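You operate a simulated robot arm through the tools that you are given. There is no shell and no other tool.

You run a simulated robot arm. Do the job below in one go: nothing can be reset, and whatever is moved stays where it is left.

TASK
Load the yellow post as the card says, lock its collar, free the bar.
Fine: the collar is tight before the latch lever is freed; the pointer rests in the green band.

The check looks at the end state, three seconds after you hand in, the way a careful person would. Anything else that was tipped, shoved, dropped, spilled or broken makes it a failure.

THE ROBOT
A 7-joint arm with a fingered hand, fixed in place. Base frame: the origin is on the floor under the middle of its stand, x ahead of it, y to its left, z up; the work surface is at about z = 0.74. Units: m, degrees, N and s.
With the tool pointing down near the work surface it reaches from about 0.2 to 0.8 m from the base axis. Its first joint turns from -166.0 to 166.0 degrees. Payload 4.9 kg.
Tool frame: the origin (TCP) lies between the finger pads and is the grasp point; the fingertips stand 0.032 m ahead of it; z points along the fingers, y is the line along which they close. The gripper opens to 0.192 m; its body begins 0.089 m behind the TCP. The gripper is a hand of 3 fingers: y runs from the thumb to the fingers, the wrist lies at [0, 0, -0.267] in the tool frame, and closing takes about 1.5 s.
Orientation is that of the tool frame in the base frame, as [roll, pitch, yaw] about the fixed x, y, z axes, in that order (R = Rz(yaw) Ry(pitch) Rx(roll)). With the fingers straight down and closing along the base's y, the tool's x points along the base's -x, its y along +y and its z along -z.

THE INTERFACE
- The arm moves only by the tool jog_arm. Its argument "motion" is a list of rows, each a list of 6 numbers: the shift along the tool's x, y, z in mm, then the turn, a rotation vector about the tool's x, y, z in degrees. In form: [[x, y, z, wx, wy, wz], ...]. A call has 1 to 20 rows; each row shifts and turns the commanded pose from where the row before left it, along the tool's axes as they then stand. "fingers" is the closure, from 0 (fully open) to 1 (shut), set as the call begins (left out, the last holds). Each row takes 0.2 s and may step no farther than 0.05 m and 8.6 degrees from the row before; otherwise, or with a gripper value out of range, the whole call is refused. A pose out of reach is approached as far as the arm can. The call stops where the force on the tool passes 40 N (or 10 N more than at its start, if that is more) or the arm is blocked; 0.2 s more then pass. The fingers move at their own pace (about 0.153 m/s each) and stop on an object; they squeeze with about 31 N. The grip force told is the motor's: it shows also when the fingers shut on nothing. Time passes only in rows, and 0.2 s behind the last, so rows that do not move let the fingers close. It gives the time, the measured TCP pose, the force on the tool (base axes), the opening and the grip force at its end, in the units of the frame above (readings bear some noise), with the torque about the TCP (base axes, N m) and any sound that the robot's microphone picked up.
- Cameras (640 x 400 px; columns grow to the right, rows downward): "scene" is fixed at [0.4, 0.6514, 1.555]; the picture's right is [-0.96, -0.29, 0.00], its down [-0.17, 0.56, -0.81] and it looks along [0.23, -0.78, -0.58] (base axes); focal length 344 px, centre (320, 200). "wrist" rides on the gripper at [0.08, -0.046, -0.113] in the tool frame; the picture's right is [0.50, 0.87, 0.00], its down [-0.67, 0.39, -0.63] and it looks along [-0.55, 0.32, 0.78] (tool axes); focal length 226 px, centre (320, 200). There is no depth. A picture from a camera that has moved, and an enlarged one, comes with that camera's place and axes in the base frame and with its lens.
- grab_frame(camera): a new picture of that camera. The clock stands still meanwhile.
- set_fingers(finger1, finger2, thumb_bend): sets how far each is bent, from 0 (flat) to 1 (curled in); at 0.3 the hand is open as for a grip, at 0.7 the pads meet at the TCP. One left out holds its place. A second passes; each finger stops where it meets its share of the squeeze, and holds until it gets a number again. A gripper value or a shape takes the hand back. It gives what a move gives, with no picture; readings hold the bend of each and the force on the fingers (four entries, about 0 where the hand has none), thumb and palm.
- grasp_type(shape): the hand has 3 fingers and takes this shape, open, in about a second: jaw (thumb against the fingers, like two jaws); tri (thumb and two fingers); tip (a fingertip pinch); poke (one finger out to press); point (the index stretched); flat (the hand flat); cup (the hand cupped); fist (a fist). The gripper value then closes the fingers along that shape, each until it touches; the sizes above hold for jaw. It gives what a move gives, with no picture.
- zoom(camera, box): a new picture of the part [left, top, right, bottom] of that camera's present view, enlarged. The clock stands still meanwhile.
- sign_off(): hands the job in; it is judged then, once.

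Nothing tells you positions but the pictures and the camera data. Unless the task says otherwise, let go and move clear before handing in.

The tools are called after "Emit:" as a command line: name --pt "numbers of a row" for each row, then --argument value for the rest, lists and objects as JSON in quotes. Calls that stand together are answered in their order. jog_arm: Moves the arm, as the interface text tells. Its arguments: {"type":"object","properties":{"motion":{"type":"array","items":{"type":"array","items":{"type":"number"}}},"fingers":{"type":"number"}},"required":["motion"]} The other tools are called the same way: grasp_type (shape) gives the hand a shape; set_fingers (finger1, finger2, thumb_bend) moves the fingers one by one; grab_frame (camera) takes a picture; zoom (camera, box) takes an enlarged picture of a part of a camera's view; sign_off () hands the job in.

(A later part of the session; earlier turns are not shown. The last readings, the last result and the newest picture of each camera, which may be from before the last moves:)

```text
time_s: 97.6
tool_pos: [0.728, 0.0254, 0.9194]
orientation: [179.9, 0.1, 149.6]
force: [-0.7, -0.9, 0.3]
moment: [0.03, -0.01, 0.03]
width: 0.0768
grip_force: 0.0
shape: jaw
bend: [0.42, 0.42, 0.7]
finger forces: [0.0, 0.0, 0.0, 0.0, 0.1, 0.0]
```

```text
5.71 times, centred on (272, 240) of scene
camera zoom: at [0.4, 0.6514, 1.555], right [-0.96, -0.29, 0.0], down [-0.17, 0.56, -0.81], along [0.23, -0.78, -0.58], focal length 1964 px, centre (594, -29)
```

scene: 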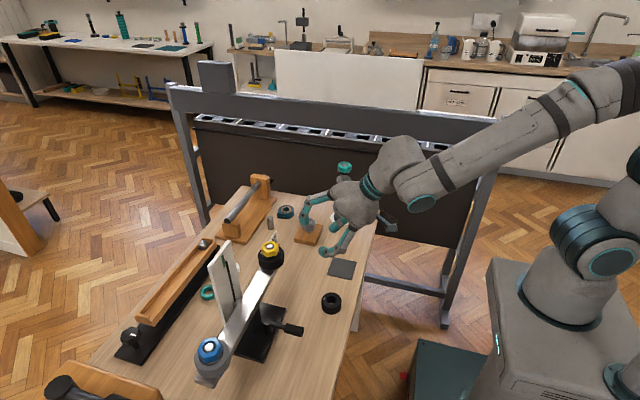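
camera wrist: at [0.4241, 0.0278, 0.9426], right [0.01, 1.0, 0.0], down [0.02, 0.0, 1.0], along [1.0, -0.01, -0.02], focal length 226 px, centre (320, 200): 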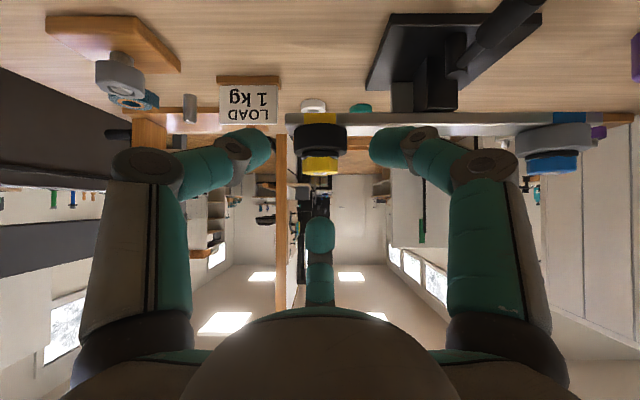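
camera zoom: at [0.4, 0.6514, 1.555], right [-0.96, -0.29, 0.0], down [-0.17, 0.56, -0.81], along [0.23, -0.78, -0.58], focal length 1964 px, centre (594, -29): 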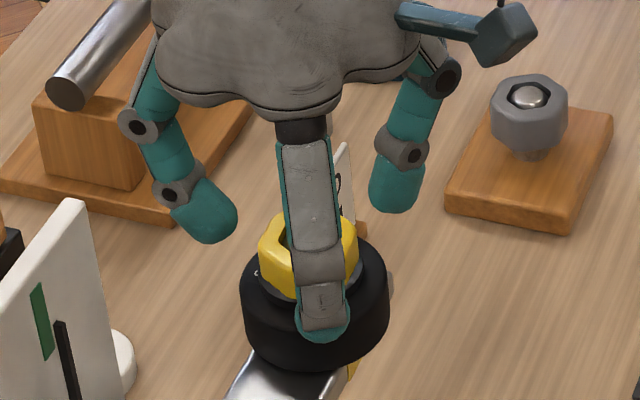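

Aligned well. Lower 7 mm, close, then turn in small steps reading the torque.

Emit:
jog_arm --pt "0.4 -0.2 4 0 0 0" --pt "0 0 3 0 0 0" --pt "0 0 0 0 0 0"

Emit:
jog_arm --pt "0 0 0 0 0 0" --pt "0 0 0 0 0 0" --pt "0 0 0 0 0 0" --pt "0 0 0 0 0 0" --pt "0 0 0 0 0 0" --pt "0 0 0 0 0 0" --fingers 1

Emit:
jog_arm --pt "0 0 0 0 0 3" --pt "0 0 0 0 0 3"

Emit:
jog_arm --pt "0 0 0 0 0 3" --pt "0 0 0 0 0 3"

Emit:
zoom --camera "wrist" --box '[270, 110, 370, 210]'

```text
time_s: 98.4
tool_pos: [0.7288, 0.0252, 0.9133]
orientation: [179.9, 0.1, 149.6]
force: [0.5, -0.5, 1.1]
moment: [0.0, 0.0, 0.0]
width: 0.0769
grip_force: 0.1
shape: jaw
bend: [0.42, 0.42, 0.7]
finger forces: [0.0, 0.1, 0.0, 0.0, 0.0, 0.1]
```

```text
time_s: 99.8
tool_pos: [0.7288, 0.0253, 0.9138]
orientation: [180.0, 0.1, 149.5]
force: [-0.4, 0.7, -2.8]
moment: [-0.02, 0.0, 0.01]
width: 0.0394
grip_force: 31.0
shape: jaw
bend: [0.77, 0.78, 0.7]
finger forces: [28.2, 26.7, 0.0, 0.0, 27.2, 0.1]
```

```text
time_s: 100.4
tool_pos: [0.7288, 0.0241, 0.9153]
orientation: [179.9, 0.3, 143.6]
force: [4.3, -0.8, -4.1]
moment: [-0.03, -0.06, 0.27]
width: 0.0392
grip_force: 30.6
shape: jaw
bend: [0.77, 0.78, 0.7]
finger forces: [31.7, 25.7, 0.0, 0.1, 26.1, 0.0]
```

```text
time_s: 101.0
tool_pos: [0.7286, 0.0239, 0.915]
orientation: [179.9, 0.2, 137.6]
force: [11.1, -4.8, -7.1]
moment: [-0.1, -0.11, 0.42]
width: 0.0387
grip_force: 30.8
shape: jaw
bend: [0.77, 0.78, 0.7]
finger forces: [32.6, 25.5, 0.0, 0.0, 26.2, 0.0]
```

```text
4.00 times, centred on (320, 160) of wrist
camera zoom: at [0.6391, 0.0449, 1.0283], right [0.21, 0.98, 0.0], down [0.76, -0.17, 0.63], along [0.62, -0.14, -0.77], focal length 904 px, centre (320, 360)
```

zoom: 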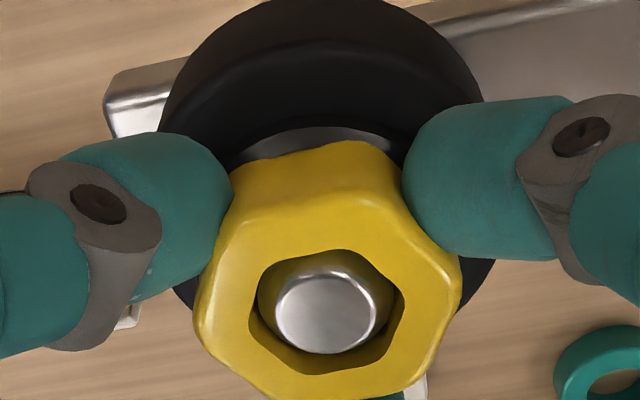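

Emit:
jog_arm --pt "0 0 0 0 0 3" --pt "0 0 0 0 0 3"

Emit:
jog_arm --pt "0 0 0 0 0 3" --pt "0 0 0 0 0 3"

Emit:
zoom --camera "wrist" --box '[270, 110, 370, 210]'

```text
time_s: 101.6
tool_pos: [0.7286, 0.0245, 0.9147]
orientation: [-180.0, 0.0, 131.5]
force: [11.3, -9.5, -8.8]
moment: [-0.18, -0.12, 0.55]
width: 0.0384
grip_force: 30.3
shape: jaw
bend: [0.77, 0.78, 0.7]
finger forces: [30.9, 25.4, 0.1, 0.0, 28.3, 0.0]
```

```text
time_s: 102.2
tool_pos: [0.7289, 0.0232, 0.9145]
orientation: [180.0, 0.1, 125.6]
force: [11.4, -13.9, -7.6]
moment: [-0.36, -0.07, 0.77]
width: 0.0384
grip_force: 31.0
shape: jaw
bend: [0.77, 0.78, 0.7]
finger forces: [30.0, 24.9, 0.1, 0.0, 32.2, 0.0]
```

```text
4.00 times, centred on (320, 160) of wrist
camera zoom: at [0.645, 0.0624, 1.0282], right [0.41, 0.91, 0.0], down [0.7, -0.32, 0.63], along [0.58, -0.26, -0.77], focal length 904 px, centre (320, 360)
```

zoom: 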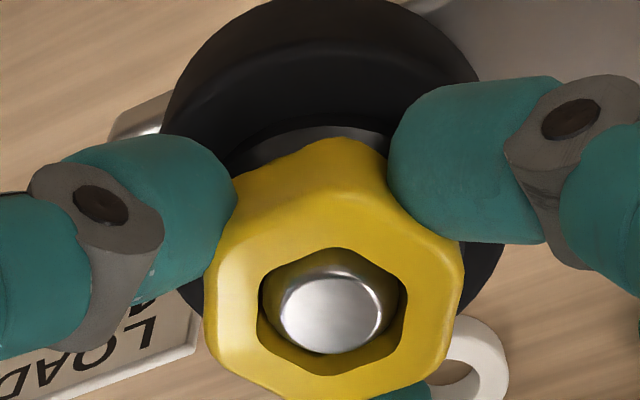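

Torque reached 0.77 N·m with the collar holding firm, so it's tight. I'll open the fingers in place and rise clear.

Emit:
jog_arm --pt "0 0 0 0 0 0" --pt "0 0 0 0 0 0" --pt "0 0 0 0 0 0" --pt "0 0 0 0 0 0" --fingers 0.55

Emit:
zoom --camera "wrist" --box '[270, 110, 370, 210]'

Emit:
jog_arm --pt "0 0 -15 0 0 0" --pt "0 0 -35 0 0 0" --pt "0 0 -40 0 0 0" --pt "0 0 -30 0 0 0" --pt "0 0 0 0 0 0"

Emit:
zoom --camera "scene" --box '[200, 220, 330, 350]'

```text
time_s: 103.2
tool_pos: [0.7286, 0.0243, 0.9154]
orientation: [179.9, 0.0, 125.6]
force: [-0.2, -0.4, 0.1]
moment: [0.0, 0.01, -0.03]
width: 0.0862
grip_force: 0.0
shape: jaw
bend: [0.39, 0.39, 0.7]
finger forces: [0.0, 0.0, 0.0, 0.0, 0.1, 0.0]
```

```text
4.00 times, centred on (320, 160) of wrist
camera zoom: at [0.6447, 0.0634, 1.0287], right [0.41, 0.91, 0.0], down [0.7, -0.32, 0.63], along [0.58, -0.26, -0.77], focal length 904 px, centre (320, 360)
```

zoom: 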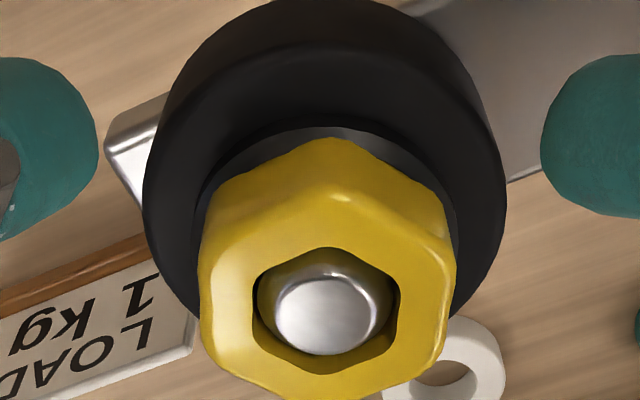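

```text
time_s: 104.4
tool_pos: [0.7276, 0.024, 1.0347]
orientation: [180.0, 0.1, 125.6]
force: [0.8, -0.6, 0.2]
moment: [-0.02, -0.02, 0.0]
width: 0.086
grip_force: 0.2
shape: jaw
bend: [0.39, 0.39, 0.7]
finger forces: [0.0, 0.1, 0.0, 0.0, 0.0, 0.1]
```

```text
3.08 times, centred on (265, 285) of scene
camera zoom: at [0.4, 0.6514, 1.555], right [-0.96, -0.29, 0.0], down [-0.17, 0.56, -0.81], along [0.23, -0.78, -0.58], focal length 1058 px, centre (489, -62)
```

zoom: 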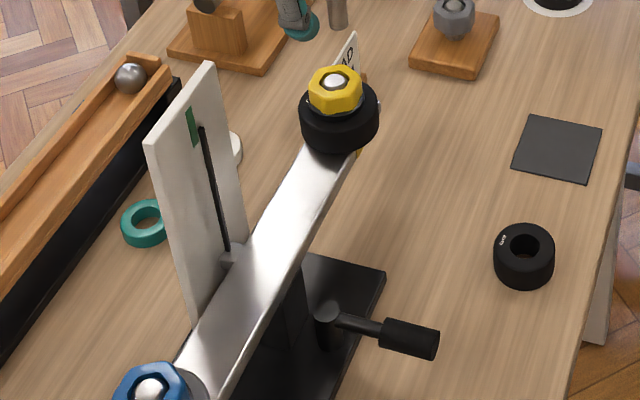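

The collar didn't budge, the ring is clamped, and the bar is still latched. Next I'll move clear and get a good look at the latch lever.

Emit:
jog_arm --pt "24.4 -34.1 0 0 0 0" --pt "24.4 -34.1 0 0 0 0" --pt "24.4 -34.1 0 0 0 0" --pt "24.4 -34.1 0 0 0 0" --pt "0 0 0 0 0 -7.8" --pt "0 0 0 0 0 -7.8" --pt "0 0 0 0 0 -7.8" --pt "0 0 0 0 0 -7.8" --pt "0 0 0 0 0 -7.8" --pt "0 0 0 0 0 -7.7" --pt "0 0 0 0 0 -7.7" --pt "0 30 0 0 0 0" --pt "0 30 0 0 0 0" --pt "0 0 0 0 0 0"

Emit:
grab_frame --camera "wrist"

Emit:
zoom --camera "wrist" --box '[320, 60, 480, 180]'

```text
time_s: 107.4
tool_pos: [0.5599, 0.0843, 1.0336]
orientation: [180.0, 0.1, 180.0]
force: [-0.7, -0.3, 0.3]
moment: [0.01, 0.01, -0.02]
width: 0.0863
grip_force: 0.1
shape: jaw
bend: [0.39, 0.39, 0.7]
finger forces: [0.0, 0.0, 0.1, 0.0, 0.1, 0.0]
```

```text
taken
camera wrist: at [0.4799, 0.0392, 1.1478], right [-0.5, 0.87, 0.0], down [0.67, 0.39, 0.63], along [0.55, 0.32, -0.77], focal length 226 px, centre (320, 200)
```

wrist: 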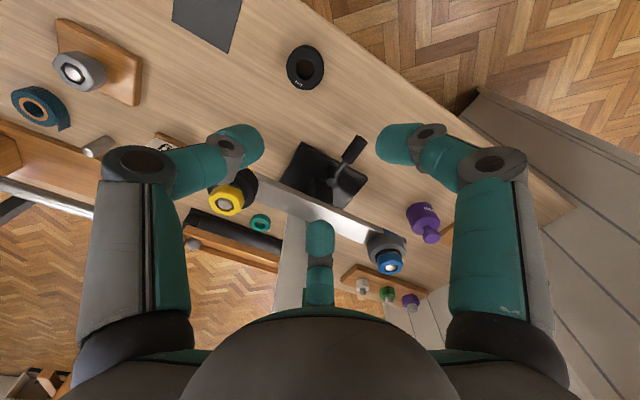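

```text
3.33 times, centred on (400, 120) of wrist
camera zoom: at [0.4799, 0.0392, 1.1478], right [-0.5, 0.87, 0.0], down [0.67, 0.39, 0.63], along [0.55, 0.32, -0.77], focal length 754 px, centre (53, 467)
```

zoom: 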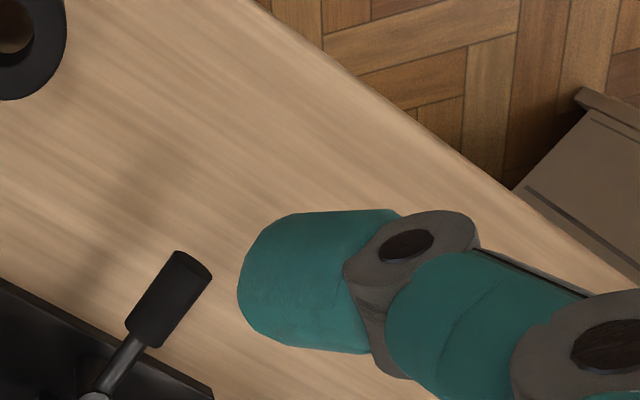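

Emit:
zoom --camera "wrist" --box '[270, 110, 390, 230]'

Emit:
zoom --camera "scene" --box '[230, 290, 320, 370]'

```text
3.33 times, centred on (330, 170) of wrist
camera zoom: at [0.4799, 0.0392, 1.1478], right [-0.5, 0.87, 0.0], down [0.67, 0.39, 0.63], along [0.55, 0.32, -0.77], focal length 754 px, centre (287, 300)
```

zoom: 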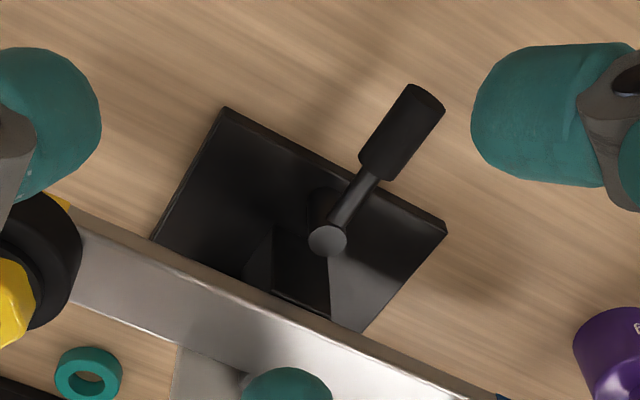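

```text
5.00 times, centred on (275, 330) of scene
camera zoom: at [0.4, 0.6514, 1.555], right [-0.96, -0.29, 0.0], down [-0.17, 0.56, -0.81], along [0.23, -0.78, -0.58], focal length 1718 px, centre (545, -450)
```

zoom: 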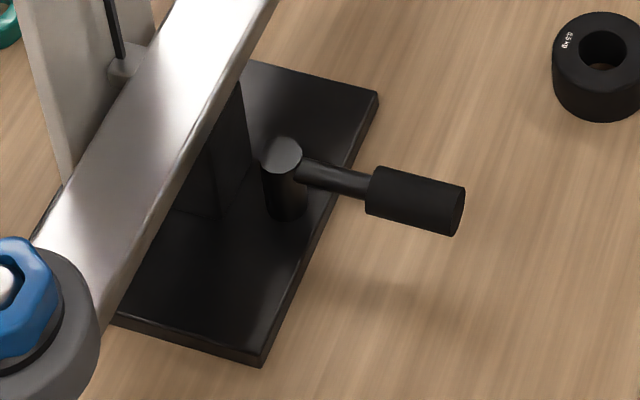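

The lever is a horizontal handle (grip from x 0.587 to 0.630, y 0.183, z 0.787) on a vertical pivot at (0.6805, 0.182). It will be swung sideways, so I'll try the "poke" hand shape here at a safe height to see whether it makes a slender pusher.

Emit:
grasp_type --shape "poke"

Emit:
grab_frame --camera "wrist"

Emit:
zoom --camera "scene" --box '[200, 120, 440, 320]'

```text
time_s: 108.3
tool_pos: [0.5605, 0.0846, 1.034]
orientation: [-180.0, 0.1, 180.0]
force: [-0.8, -0.2, -0.2]
moment: [0.0, 0.0, 0.0]
width: 0.0
grip_force: 0.1
shape: poke
bend: [1.0, 1.0, 0.91]
finger forces: [0.0, 0.1, 0.1, 0.0, 0.0, 0.0]
```

```text
taken
camera wrist: at [0.4799, 0.039, 1.1478], right [-0.5, 0.87, 0.0], down [0.67, 0.39, 0.63], along [0.55, 0.32, -0.77], focal length 226 px, centre (320, 200)
```

wrist: 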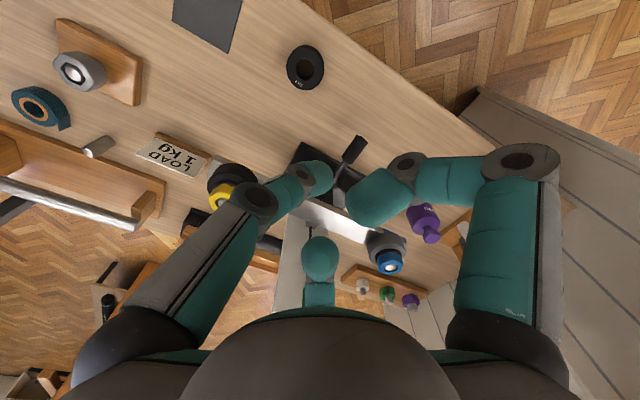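

```text
2.00 times, centred on (320, 220) of scene
camera zoom: at [0.4, 0.6514, 1.555], right [-0.96, -0.29, 0.0], down [-0.17, 0.56, -0.81], along [0.23, -0.78, -0.58], focal length 687 px, centre (320, 160)
```

zoom: 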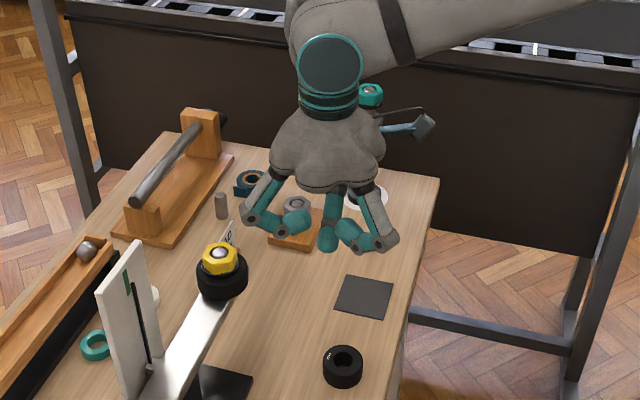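

The poke shape keeps wide knuckles. I'll see what "point" and a closed jaw look like.

Emit:
grasp_type --shape "point"

Emit:
grab_frame --camera "wrist"

Emit:
zoom --camera "scene" --box '[200, 120, 440, 320]'

```text
time_s: 109.2
tool_pos: [0.5597, 0.0844, 1.0334]
orientation: [180.0, 0.0, -180.0]
force: [-0.2, -0.7, 1.3]
moment: [0.01, -0.01, 0.03]
width: 0.1847
grip_force: 0.1
shape: point
bend: [0.7, 1.0, 0.78]
finger forces: [0.0, 0.1, 0.0, 0.0, 0.1, 0.0]
```

```text
taken
camera wrist: at [0.4799, 0.039, 1.1478], right [-0.5, 0.87, 0.0], down [0.67, 0.39, 0.63], along [0.55, 0.32, -0.77], focal length 226 px, centre (320, 200)
```

wrist: 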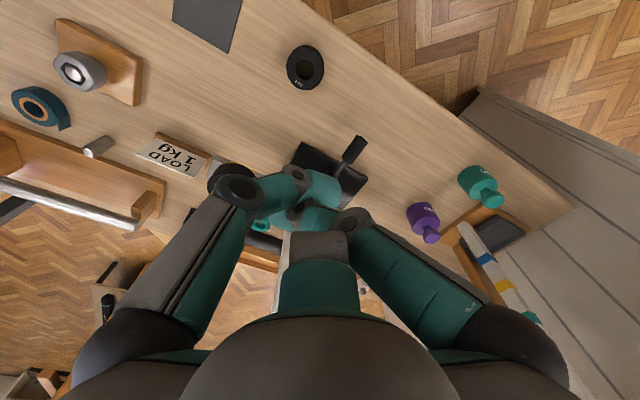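

```text
2.00 times, centred on (320, 220) of scene
camera zoom: at [0.4, 0.6514, 1.555], right [-0.96, -0.29, 0.0], down [-0.17, 0.56, -0.81], along [0.23, -0.78, -0.58], focal length 687 px, centre (320, 160)
```

zoom: 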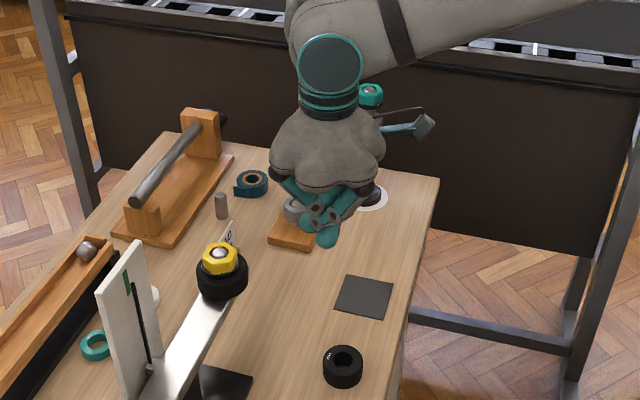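

"Point" gives a compact shape with one finger leading. I'll zoom to locate its tip.

Emit:
zoom --camera "wrist" --box '[200, 130, 400, 270]'

Emit:
zoom --camera "scene" --box '[270, 170, 370, 260]'

```text
2.86 times, centred on (300, 200) of wrist
camera zoom: at [0.4799, 0.039, 1.1478], right [-0.5, 0.87, 0.0], down [0.67, 0.39, 0.63], along [0.55, 0.32, -0.77], focal length 646 px, centre (377, 200)
```

zoom: 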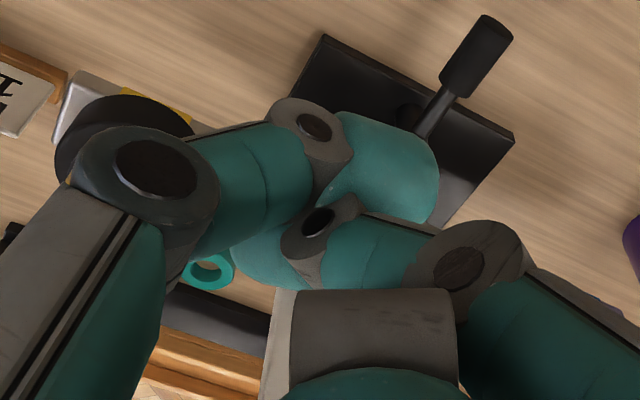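

```text
4.44 times, centred on (320, 215) of scene
camera zoom: at [0.4, 0.6514, 1.555], right [-0.96, -0.29, 0.0], down [-0.17, 0.56, -0.81], along [0.23, -0.78, -0.58], focal length 1528 px, centre (320, 133)
```

zoom: 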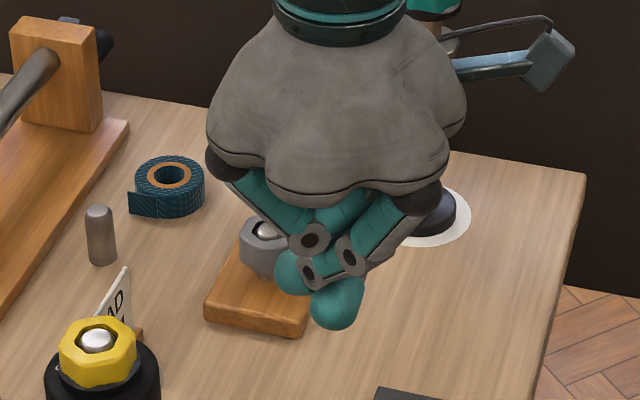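

The lead fingertip sits on the tool axis, about 20 mm ahead of the TCP and 27 mm thick. I'll go down beside the lever grip on its -y side, level with the handle, about 30 mm away.

Emit:
jog_arm --pt "-18.5 18 0 0 0 0" --pt "-18.5 17.5 0 0 0 0" --pt "0 0 40 0 0 0" --pt "0 0 40 0 0 0" --pt "0 0 40 0 0 0" --pt "0 0 40 0 0 0" --pt "0 0 30 0 0 0" --pt "0 0 0 0 0 0"

Emit:
grab_frame --camera "wrist"

Emit:
zoom --camera "scene" --box '[200, 220, 360, 380]'

```text
time_s: 111.0
tool_pos: [0.5979, 0.12, 0.8459]
orientation: [179.9, 0.1, 179.9]
force: [-0.3, 0.0, 0.1]
moment: [-0.03, 0.0, 0.0]
width: 0.1845
grip_force: 0.1
shape: point
bend: [0.7, 1.0, 0.78]
finger forces: [0.0, 0.1, 0.0, 0.0, 0.0, 0.0]
```

```text
taken
camera wrist: at [0.5177, 0.0744, 0.9584], right [-0.5, 0.87, 0.0], down [0.67, 0.39, 0.63], along [0.55, 0.32, -0.77], focal length 226 px, centre (320, 200)
```

wrist: 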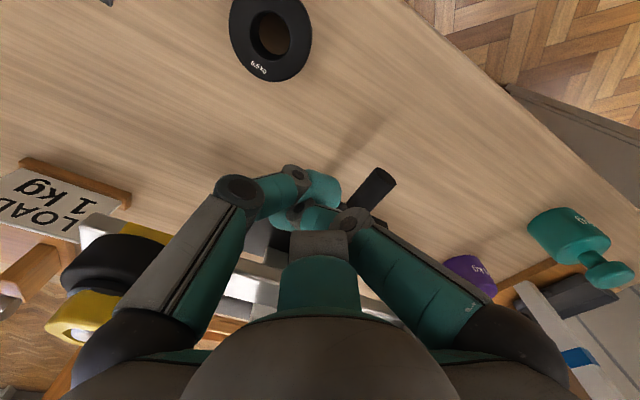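

```text
2.50 times, centred on (280, 300) of scene
camera zoom: at [0.4, 0.6514, 1.555], right [-0.96, -0.29, 0.0], down [-0.17, 0.56, -0.81], along [0.23, -0.78, -0.58], focal length 859 px, centre (420, -50)
```

zoom: 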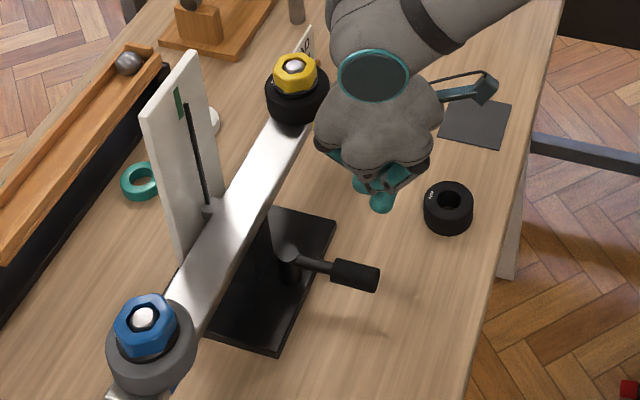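

The finger is beside the lever with clearance all round. Descending to handle height.

Emit:
jog_arm --pt "0 0 20 0 0 0" --pt "0 0 20 0 0 0" --pt "0 0 10 0 0 0" --pt "0 10 0 0 0 0" --pt "0 0 0 0 0 0"

Emit:
grab_frame --camera "wrist"

Emit:
zoom --camera "scene" --box '[240, 270, 340, 370]'

```text
time_s: 112.2
tool_pos: [0.5982, 0.1293, 0.7952]
orientation: [-180.0, 0.1, -179.9]
force: [-0.7, -0.3, 0.0]
moment: [0.02, 0.01, 0.0]
width: 0.1847
grip_force: 0.0
shape: point
bend: [0.7, 1.0, 0.78]
finger forces: [0.1, 0.0, 0.0, 0.0, 0.0, 0.1]
```

```text
taken
camera wrist: at [0.5181, 0.0848, 0.9083], right [-0.5, 0.87, 0.0], down [0.67, 0.39, 0.63], along [0.55, 0.32, -0.77], focal length 226 px, centre (320, 200)
```

wrist: 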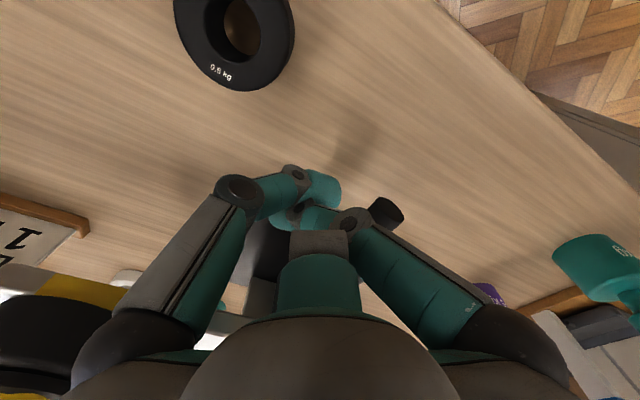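

```text
4.00 times, centred on (290, 320) of scene
camera zoom: at [0.4, 0.6514, 1.555], right [-0.96, -0.29, 0.0], down [-0.17, 0.56, -0.81], along [0.23, -0.78, -0.58], focal length 1375 px, centre (440, -280)
```

zoom: 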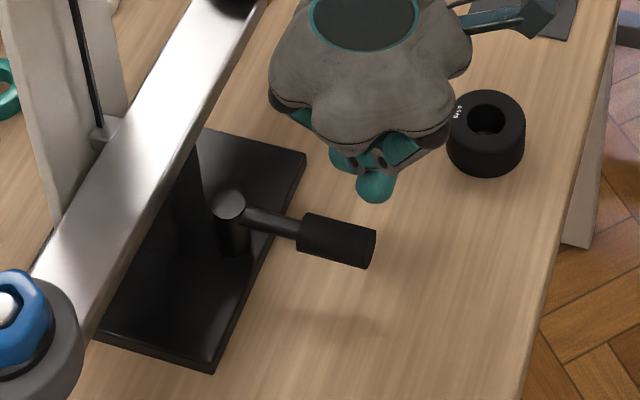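

The fingertip faces the grip. I'll push gently toward +y and feel for resistance.

Emit:
jog_arm --pt "0 8 0 0 0 0" --pt "0 8 0 0 0 0" --pt "0 4 0 0 0 0" --pt "0 2 0 0 0 0" --pt "0 2 0 0 0 0" --pt "0 2 0 0 0 0" --pt "0 0 0 0 0 0"

Emit:
zoom --camera "scene" --box '[240, 270, 340, 370]'

```text
time_s: 113.8
tool_pos: [0.5972, 0.1564, 0.7932]
orientation: [-180.0, 0.2, 180.0]
force: [0.2, -0.3, 0.1]
moment: [-0.01, -0.02, 0.0]
width: 0.1846
grip_force: 0.1
shape: point
bend: [0.7, 1.0, 0.78]
finger forces: [0.1, 0.1, 0.0, 0.1, 0.0, 0.0]
```

```text
4.00 times, centred on (290, 320) of scene
camera zoom: at [0.4, 0.6514, 1.555], right [-0.96, -0.29, 0.0], down [-0.17, 0.56, -0.81], along [0.23, -0.78, -0.58], focal length 1375 px, centre (440, -280)
```

zoom: 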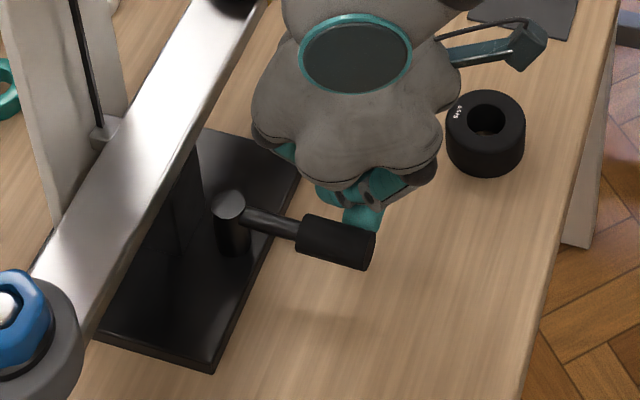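

Emit:
jog_arm --pt "0 1.5 0 0 0 0" --pt "0 1.5 0 0 0 0" --pt "0 1.5 0 0 0 0" --pt "0 1.5 0 0 0 0" --pt "0 0 0 0 0 0"

Emit:
zoom --camera "scene" --box '[240, 270, 340, 370]'

```text
time_s: 115.0
tool_pos: [0.5982, 0.1632, 0.7937]
orientation: [-180.0, 0.2, 179.9]
force: [-0.2, -0.2, 0.7]
moment: [0.03, -0.05, -0.01]
width: 0.1845
grip_force: 0.0
shape: point
bend: [0.7, 1.0, 0.78]
finger forces: [0.0, 0.0, 0.0, 0.1, 0.0, 0.1]
```

```text
4.00 times, centred on (290, 320) of scene
camera zoom: at [0.4, 0.6514, 1.555], right [-0.96, -0.29, 0.0], down [-0.17, 0.56, -0.81], along [0.23, -0.78, -0.58], focal length 1375 px, centre (440, -280)
```

zoom: 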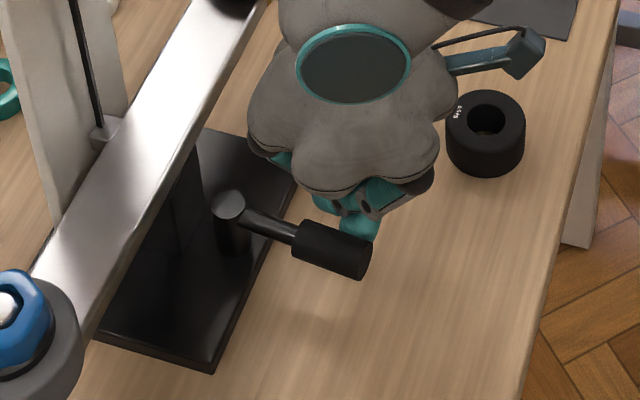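

The lever swings freely toward +y with almost no force. I'll follow its arc in small steps, checking the bar as I go.

Emit:
jog_arm --pt "0 3.5 0 0 0 0" --pt "0 3.5 0 0 0 0" --pt "0 3.5 0 0 0 0" --pt "-0.4 5.5 0 0 0 0" --pt "-0.4 5.5 0 0 0 0" --pt "-0.4 5.5 0 0 0 0" --pt "-0.4 5.5 0 0 0 0" --pt "0 0 0 0 0 0"

Emit:
zoom --camera "scene" --box '[180, 220, 340, 380]'

```text
time_s: 116.8
tool_pos: [0.599, 0.1957, 0.7944]
orientation: [180.0, 0.1, 180.0]
force: [1.1, 0.8, -0.4]
moment: [0.02, 0.0, 0.04]
width: 0.1845
grip_force: 0.1
shape: point
bend: [0.7, 1.0, 0.78]
finger forces: [0.0, 0.0, 0.0, 0.1, 0.1, 0.0]
```

```text
2.50 times, centred on (260, 300) of scene
camera zoom: at [0.4, 0.6514, 1.555], right [-0.96, -0.29, 0.0], down [-0.17, 0.56, -0.81], along [0.23, -0.78, -0.58], focal length 859 px, centre (470, -50)
```

zoom: 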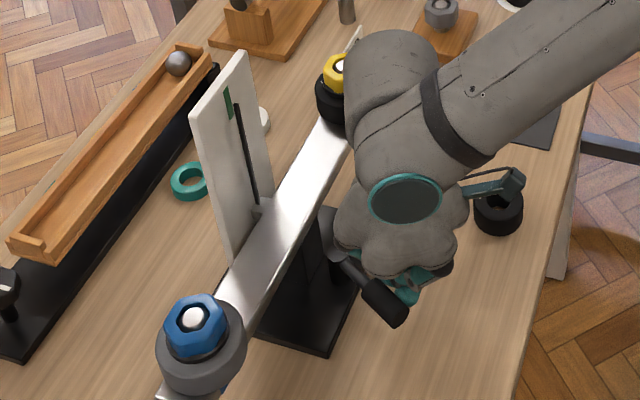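

The lever is at about 30°, still free. Continuing along the arc to about 60°.

Emit:
jog_arm --pt "-1.8 5.2 0 0 0 0" --pt "-1.8 5.2 0 0 0 0" --pt "-1.8 5.2 0 0 0 0" --pt "-1.8 5.2 0 0 0 0" --pt "0 0 0 0 0 0"

Emit:
zoom --camera "scene" --box '[180, 220, 340, 380]'

```text
time_s: 118.0
tool_pos: [0.6068, 0.2156, 0.7947]
orientation: [-179.9, 0.1, 180.0]
force: [-0.9, -1.3, -0.2]
moment: [0.02, -0.01, -0.06]
width: 0.1845
grip_force: 0.0
shape: point
bend: [0.7, 1.0, 0.78]
finger forces: [2.4, 0.1, 0.0, 0.0, 0.0, 0.0]
```

```text
2.50 times, centred on (260, 300) of scene
camera zoom: at [0.4, 0.6514, 1.555], right [-0.96, -0.29, 0.0], down [-0.17, 0.56, -0.81], along [0.23, -0.78, -0.58], focal length 859 px, centre (470, -50)
```

zoom: 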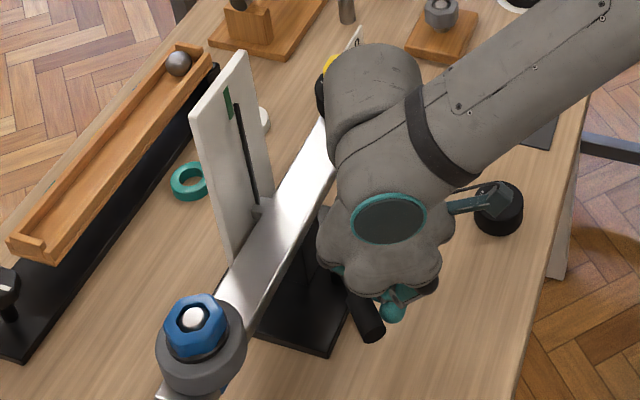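

A slight 1-2 N resistance now, at about 45°. Continuing carefully.

Emit:
jog_arm --pt "-3.1 4.6 0 0 0 0" --pt "-3.1 4.6 0 0 0 0" --pt "0 0 0 0 0 0"

Emit:
zoom --camera "scene" --box '[180, 220, 340, 380]'

```text
time_s: 118.8
tool_pos: [0.6139, 0.2247, 0.7942]
orientation: [-180.0, 0.1, 180.0]
force: [-0.2, -1.7, 0.4]
moment: [-0.01, -0.01, -0.07]
width: 0.1844
grip_force: 0.1
shape: point
bend: [0.7, 1.0, 0.78]
finger forces: [2.3, 0.0, 0.0, 0.1, 0.0, 0.1]
```

```text
2.50 times, centred on (260, 300) of scene
camera zoom: at [0.4, 0.6514, 1.555], right [-0.96, -0.29, 0.0], down [-0.17, 0.56, -0.81], along [0.23, -0.78, -0.58], focal length 859 px, centre (470, -50)
```

zoom: 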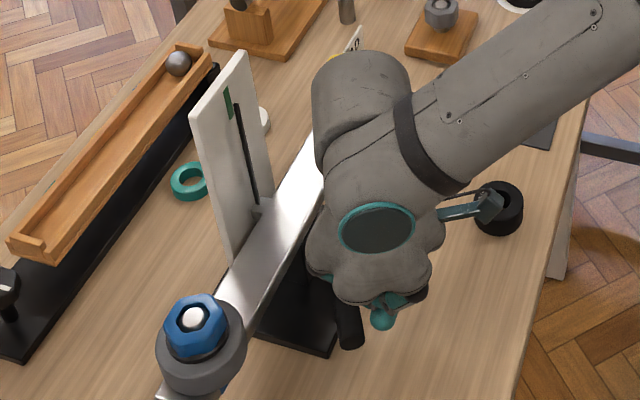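

Emit:
jog_arm --pt "-2.6 4.8 0 0 0 0" --pt "-2.6 4.8 0 0 0 0" --pt "0 0 0 0 0 0"

Emit:
zoom --camera "scene" --box '[180, 220, 340, 380]'

```text
time_s: 119.6
tool_pos: [0.619, 0.2333, 0.7953]
orientation: [179.9, 0.1, -179.9]
force: [-0.8, -1.1, 1.1]
moment: [0.03, 0.01, -0.06]
width: 0.1846
grip_force: 0.1
shape: point
bend: [0.7, 1.0, 0.78]
finger forces: [2.1, 0.0, 0.1, 0.0, 0.1, 0.1]
```

```text
2.50 times, centred on (260, 300) of scene
camera zoom: at [0.4, 0.6514, 1.555], right [-0.96, -0.29, 0.0], down [-0.17, 0.56, -0.81], along [0.23, -0.78, -0.58], focal length 859 px, centre (470, -50)
```

zoom: 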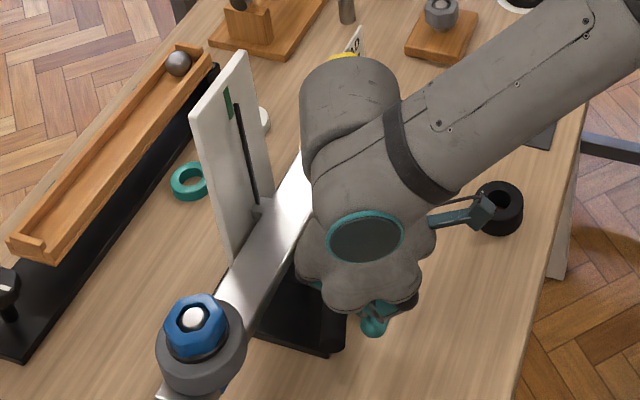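

Emit:
jog_arm --pt "-3.8 4.0 0 0 0 0" --pt "-4.0 3.6 0 0 0 0" --pt "-4.2 3.4 0 0 0 0" --pt "0 0 0 0 0 0"

Emit:
zoom --camera "scene" --box '[180, 220, 340, 380]'

Emit:
grab_frame --camera "wrist"

```text
time_s: 120.4
tool_pos: [0.6222, 0.241, 0.7916]
orientation: [-179.5, -0.8, 179.9]
force: [-20.0, -7.7, 13.2]
moment: [-0.27, -0.34, -0.66]
width: 0.1844
grip_force: 0.0
shape: point
bend: [0.7, 1.0, 0.76]
finger forces: [35.1, 0.0, 0.0, 0.0, 0.0, 0.0]
stopped in row 4: the force on the tool passed its limit at 44 N (the readings are from after the stop); the commanded pose is now the measured one
```

```text
2.50 times, centred on (260, 300) of scene
camera zoom: at [0.4, 0.6514, 1.555], right [-0.96, -0.29, 0.0], down [-0.17, 0.56, -0.81], along [0.23, -0.78, -0.58], focal length 859 px, centre (470, -50)
```

zoom: 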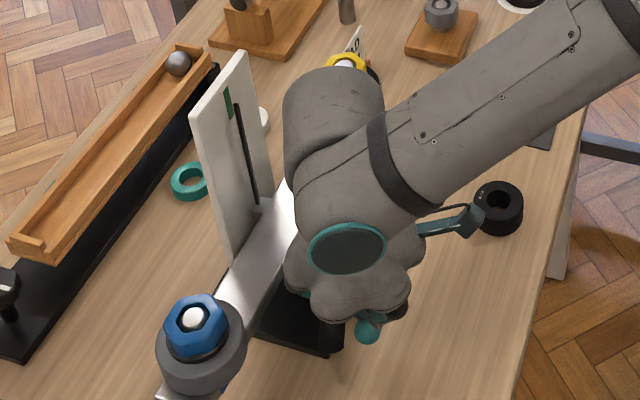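

```text
taken
camera wrist: at [0.5453, 0.1983, 0.907], right [-0.5, 0.87, 0.0], down [0.68, 0.39, 0.62], along [0.54, 0.31, -0.79], focal length 226 px, centre (320, 200)
```

wrist: 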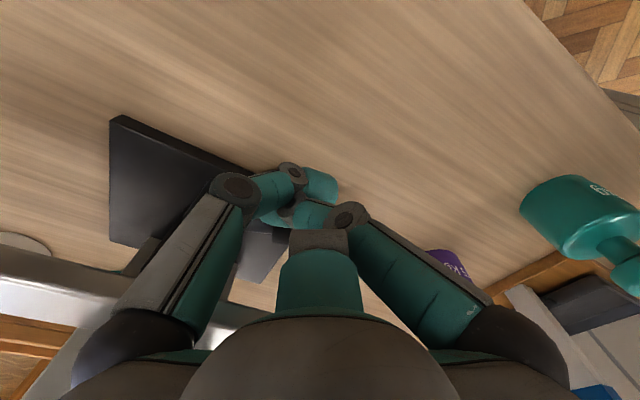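

The lever hit its end stop at about 65-70°. I'll back off right away and look at the result.

Emit:
jog_arm --pt "8 -4 0 0 0 0" --pt "15 -8 0 0 0 0" --pt "20 -10 0 0 0 0" --pt "0 0 0 0 0 0"

Emit:
jog_arm --pt "0 0 -40 0.4 -0.8 0" --pt "0 0 -45 0 0 0" --pt "0 0 -45 0 0 0" --pt "0 0 -45 0 0 0" --pt "45 0 0 0 0 0" --pt "45 0 0 0 0 0" --pt "0 0 0 0 0 0"

Emit:
grab_frame --camera "scene"

Emit:
zoom --camera "scene" --box '[180, 220, 340, 380]'

Emit:
grab_frame --camera "wrist"

```text
time_s: 121.4
tool_pos: [0.5825, 0.2227, 0.7925]
orientation: [-179.7, -0.5, 179.8]
force: [-0.5, -0.2, -0.2]
moment: [-0.02, 0.03, 0.01]
width: 0.1845
grip_force: 0.1
shape: point
bend: [0.7, 1.0, 0.79]
finger forces: [0.0, 0.0, 0.0, 0.0, 0.0, 0.1]
```

```text
time_s: 123.0
tool_pos: [0.4913, 0.2232, 0.967]
orientation: [-179.1, 0.3, 179.8]
force: [0.0, -0.4, 0.6]
moment: [0.01, 0.0, 0.02]
width: 0.1843
grip_force: 0.1
shape: point
bend: [0.7, 1.0, 0.79]
finger forces: [0.0, 0.0, 0.1, 0.1, 0.1, 0.1]
```

```text
taken
```

scene: 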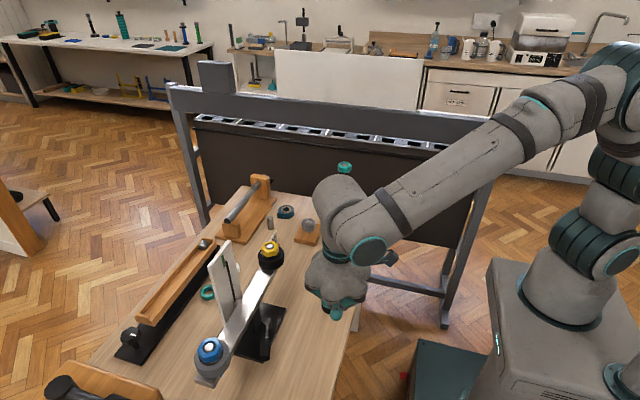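

```text
2.50 times, centred on (260, 300) of scene
camera zoom: at [0.4, 0.6514, 1.555], right [-0.96, -0.29, 0.0], down [-0.17, 0.56, -0.81], along [0.23, -0.78, -0.58], focal length 859 px, centre (470, -50)
```

zoom: 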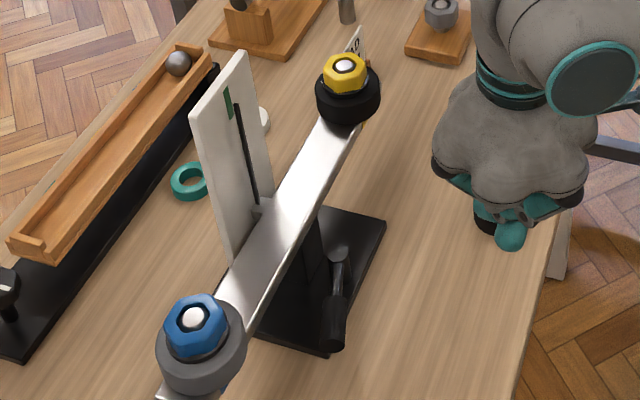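

```text
taken
camera wrist: at [0.4115, 0.18, 1.081], right [-0.5, 0.87, -0.01], down [0.67, 0.39, 0.63], along [0.55, 0.31, -0.78], focal length 226 px, centre (320, 200)
```

wrist: 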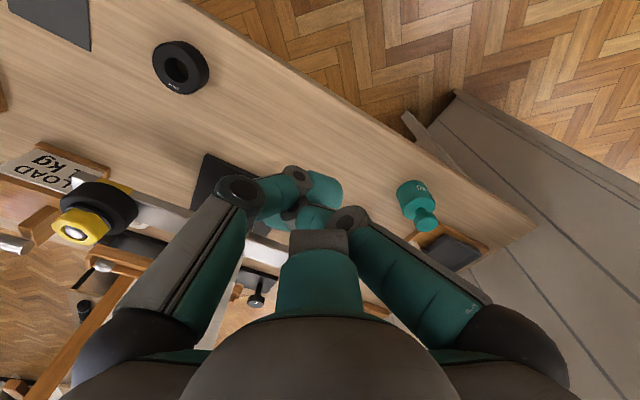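

The lever has been swung to its stop. I'll check whether the fixture stayed in place and where the pointer is.

Emit:
zoom --camera "scene" --box '[240, 270, 340, 370]'

Emit:
zoom --camera "scene" --box '[210, 235, 260, 285]'

Emit:
zoom --camera "scene" --box '[232, 225, 312, 285]'

Emit:
zoom --camera "scene" --box '[180, 320, 260, 400]'

```text
4.00 times, centred on (290, 320) of scene
camera zoom: at [0.4, 0.6514, 1.555], right [-0.96, -0.29, 0.0], down [-0.17, 0.56, -0.81], along [0.23, -0.78, -0.58], focal length 1375 px, centre (440, -280)
```

zoom: 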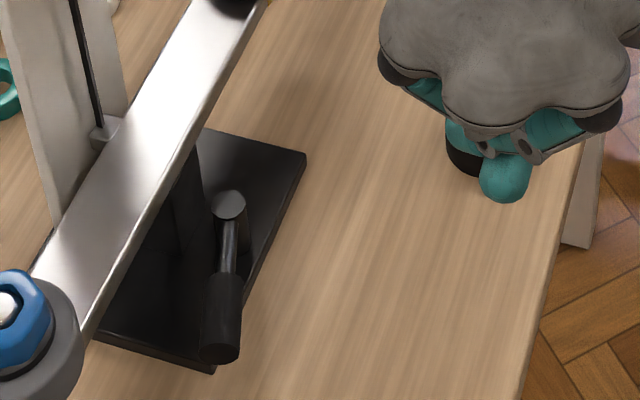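

```text
8.00 times, centred on (235, 260) of scene
camera zoom: at [0.4, 0.6514, 1.555], right [-0.96, -0.29, 0.0], down [-0.17, 0.56, -0.81], along [0.23, -0.78, -0.58], focal length 2750 px, centre (1000, -280)
```

zoom: 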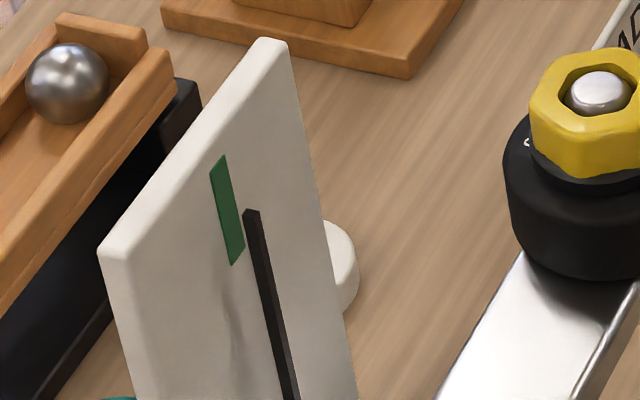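

```text
6.67 times, centred on (272, 255) of scene
camera zoom: at [0.4, 0.6514, 1.555], right [-0.96, -0.29, 0.0], down [-0.17, 0.56, -0.81], along [0.23, -0.78, -0.58], focal length 2291 px, centre (640, -167)
```

zoom: 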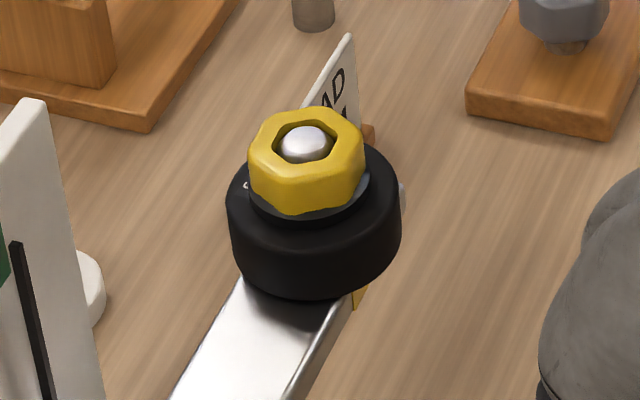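

```text
5.00 times, centred on (220, 360) of scene
camera zoom: at [0.4, 0.6514, 1.555], right [-0.96, -0.29, 0.0], down [-0.17, 0.56, -0.81], along [0.23, -0.78, -0.58], focal length 1718 px, centre (820, -600)
```

zoom: 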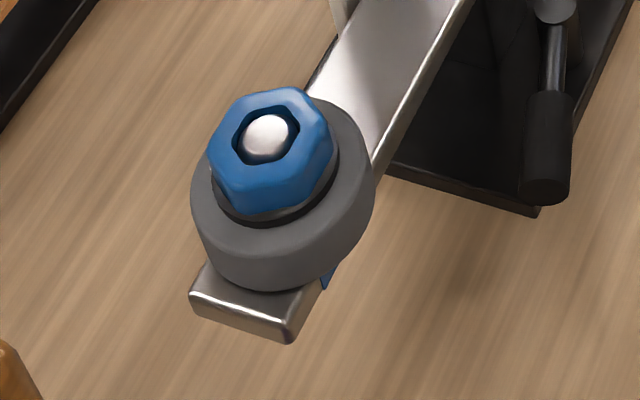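

The fixture didn't move, and the collar and ring sit as before. To judge whether the bar is actually free, I'll repeat the exact zoom taken before unlatching and compare the pointer.

Emit:
zoom --camera "scene" --box '[200, 230, 300, 330]'

Emit:
grasp_type --shape "jaw"

```text
4.00 times, centred on (250, 280) of scene
camera zoom: at [0.4, 0.6514, 1.555], right [-0.96, -0.29, 0.0], down [-0.17, 0.56, -0.81], along [0.23, -0.78, -0.58], focal length 1375 px, centre (600, -120)
```

zoom: 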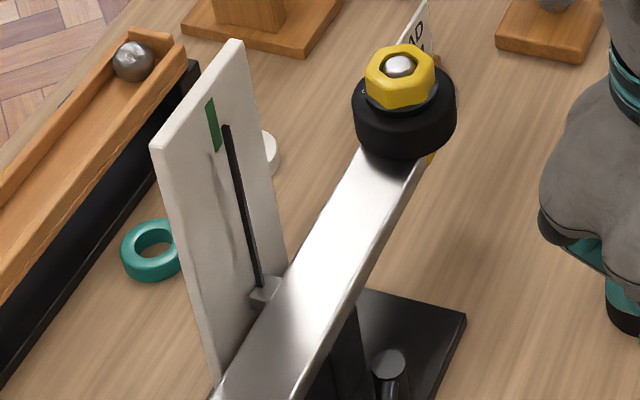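

```text
time_s: 123.9
tool_pos: [0.4926, 0.2232, 0.9668]
orientation: [-179.2, 0.3, 179.9]
force: [0.5, -0.5, 0.0]
moment: [0.01, 0.0, -0.02]
width: 0.1918
grip_force: 0.1
shape: jaw
bend: [0.3, 0.3, 0.3]
finger forces: [0.0, 0.1, 0.0, 0.0, 0.1, 0.0]
```

The bar has not visibly moved, which fits a balanced bar but doesn't yet prove it is free. I'll look at the pointer square-on with the wrist camera.

Emit:
jog_arm --pt "0 0 -15 -0.8 0.3 0" --pt "0 0 -15 0 0 7.6" --pt "0 0 0 0 0 7.6" --pt "0 0 0 0 0 7.6" --pt "0 0 0 0 0 7.5" --pt "-24 -11 0 0 0 0" --pt "-24 -11 0 0 0 0" --pt "0 0 0 -3.6 -6.235 0" --pt "0 0 0 -3.6 -6.235 0" --pt "0 0 0 -3.6 -6.235 0" --pt "0 0 0 -3.6 -6.235 0" --pt "0 0 0 -3.6 -6.235 0" --pt "0 0 0 -3.6 -6.235 0" --pt "0 0 0 0 0 0"

Emit:
grab_frame --camera "wrist"

```text
time_s: 126.9
tool_pos: [0.5234, 0.1809, 0.9967]
orientation: [154.7, 36.2, 141.2]
force: [-0.2, 0.9, -0.8]
moment: [0.0, -0.02, -0.01]
width: 0.1918
grip_force: 0.0
shape: jaw
bend: [0.3, 0.3, 0.3]
finger forces: [0.0, 0.0, 0.0, 0.0, 0.1, 0.1]
```

```text
taken
camera wrist: at [0.3783, 0.1822, 1.017], right [0.01, 1.0, 0.0], down [0.13, 0.0, 0.99], along [0.99, -0.01, -0.13], focal length 226 px, centre (320, 200)
```

wrist: 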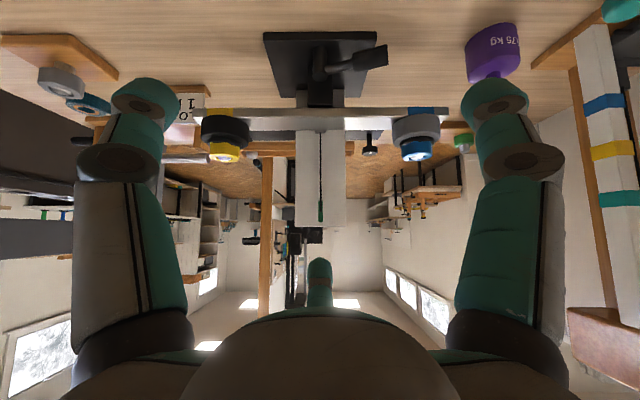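

Emit:
zoom --camera "wrist" --box '[280, 120, 360, 230]'

Emit:
zoom --camera "wrist" --box '[300, 180, 340, 230]'

Emit:
zoom --camera "wrist" --box '[180, 30, 460, 170]'

```text
3.64 times, centred on (320, 175) of wrist
camera zoom: at [0.3783, 0.1822, 1.017], right [0.01, 1.0, 0.0], down [0.13, 0.0, 0.99], along [0.99, -0.01, -0.13], focal length 822 px, centre (320, 291)
```

zoom: 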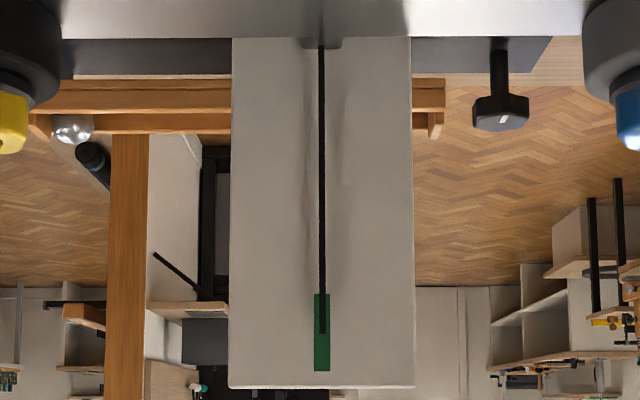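

```text
8.00 times, centred on (320, 205) of wrist
camera zoom: at [0.3783, 0.1822, 1.017], right [0.01, 1.0, 0.0], down [0.13, 0.0, 0.99], along [0.99, -0.01, -0.13], focal length 1808 px, centre (320, 160)
```

zoom: 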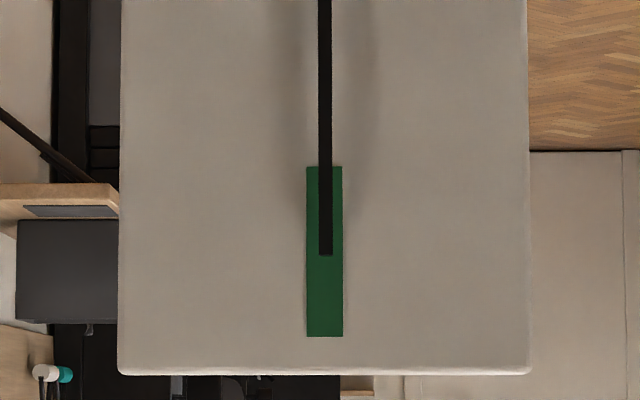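

```text
2.29 times, centred on (320, 100) of wrist
camera zoom: at [0.3783, 0.1822, 1.017], right [0.01, 1.0, 0.0], down [0.13, 0.0, 0.99], along [0.99, -0.01, -0.13], focal length 517 px, centre (320, 429)
```

zoom: 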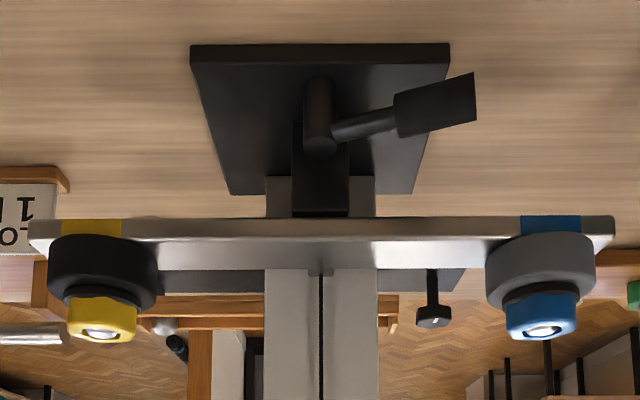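

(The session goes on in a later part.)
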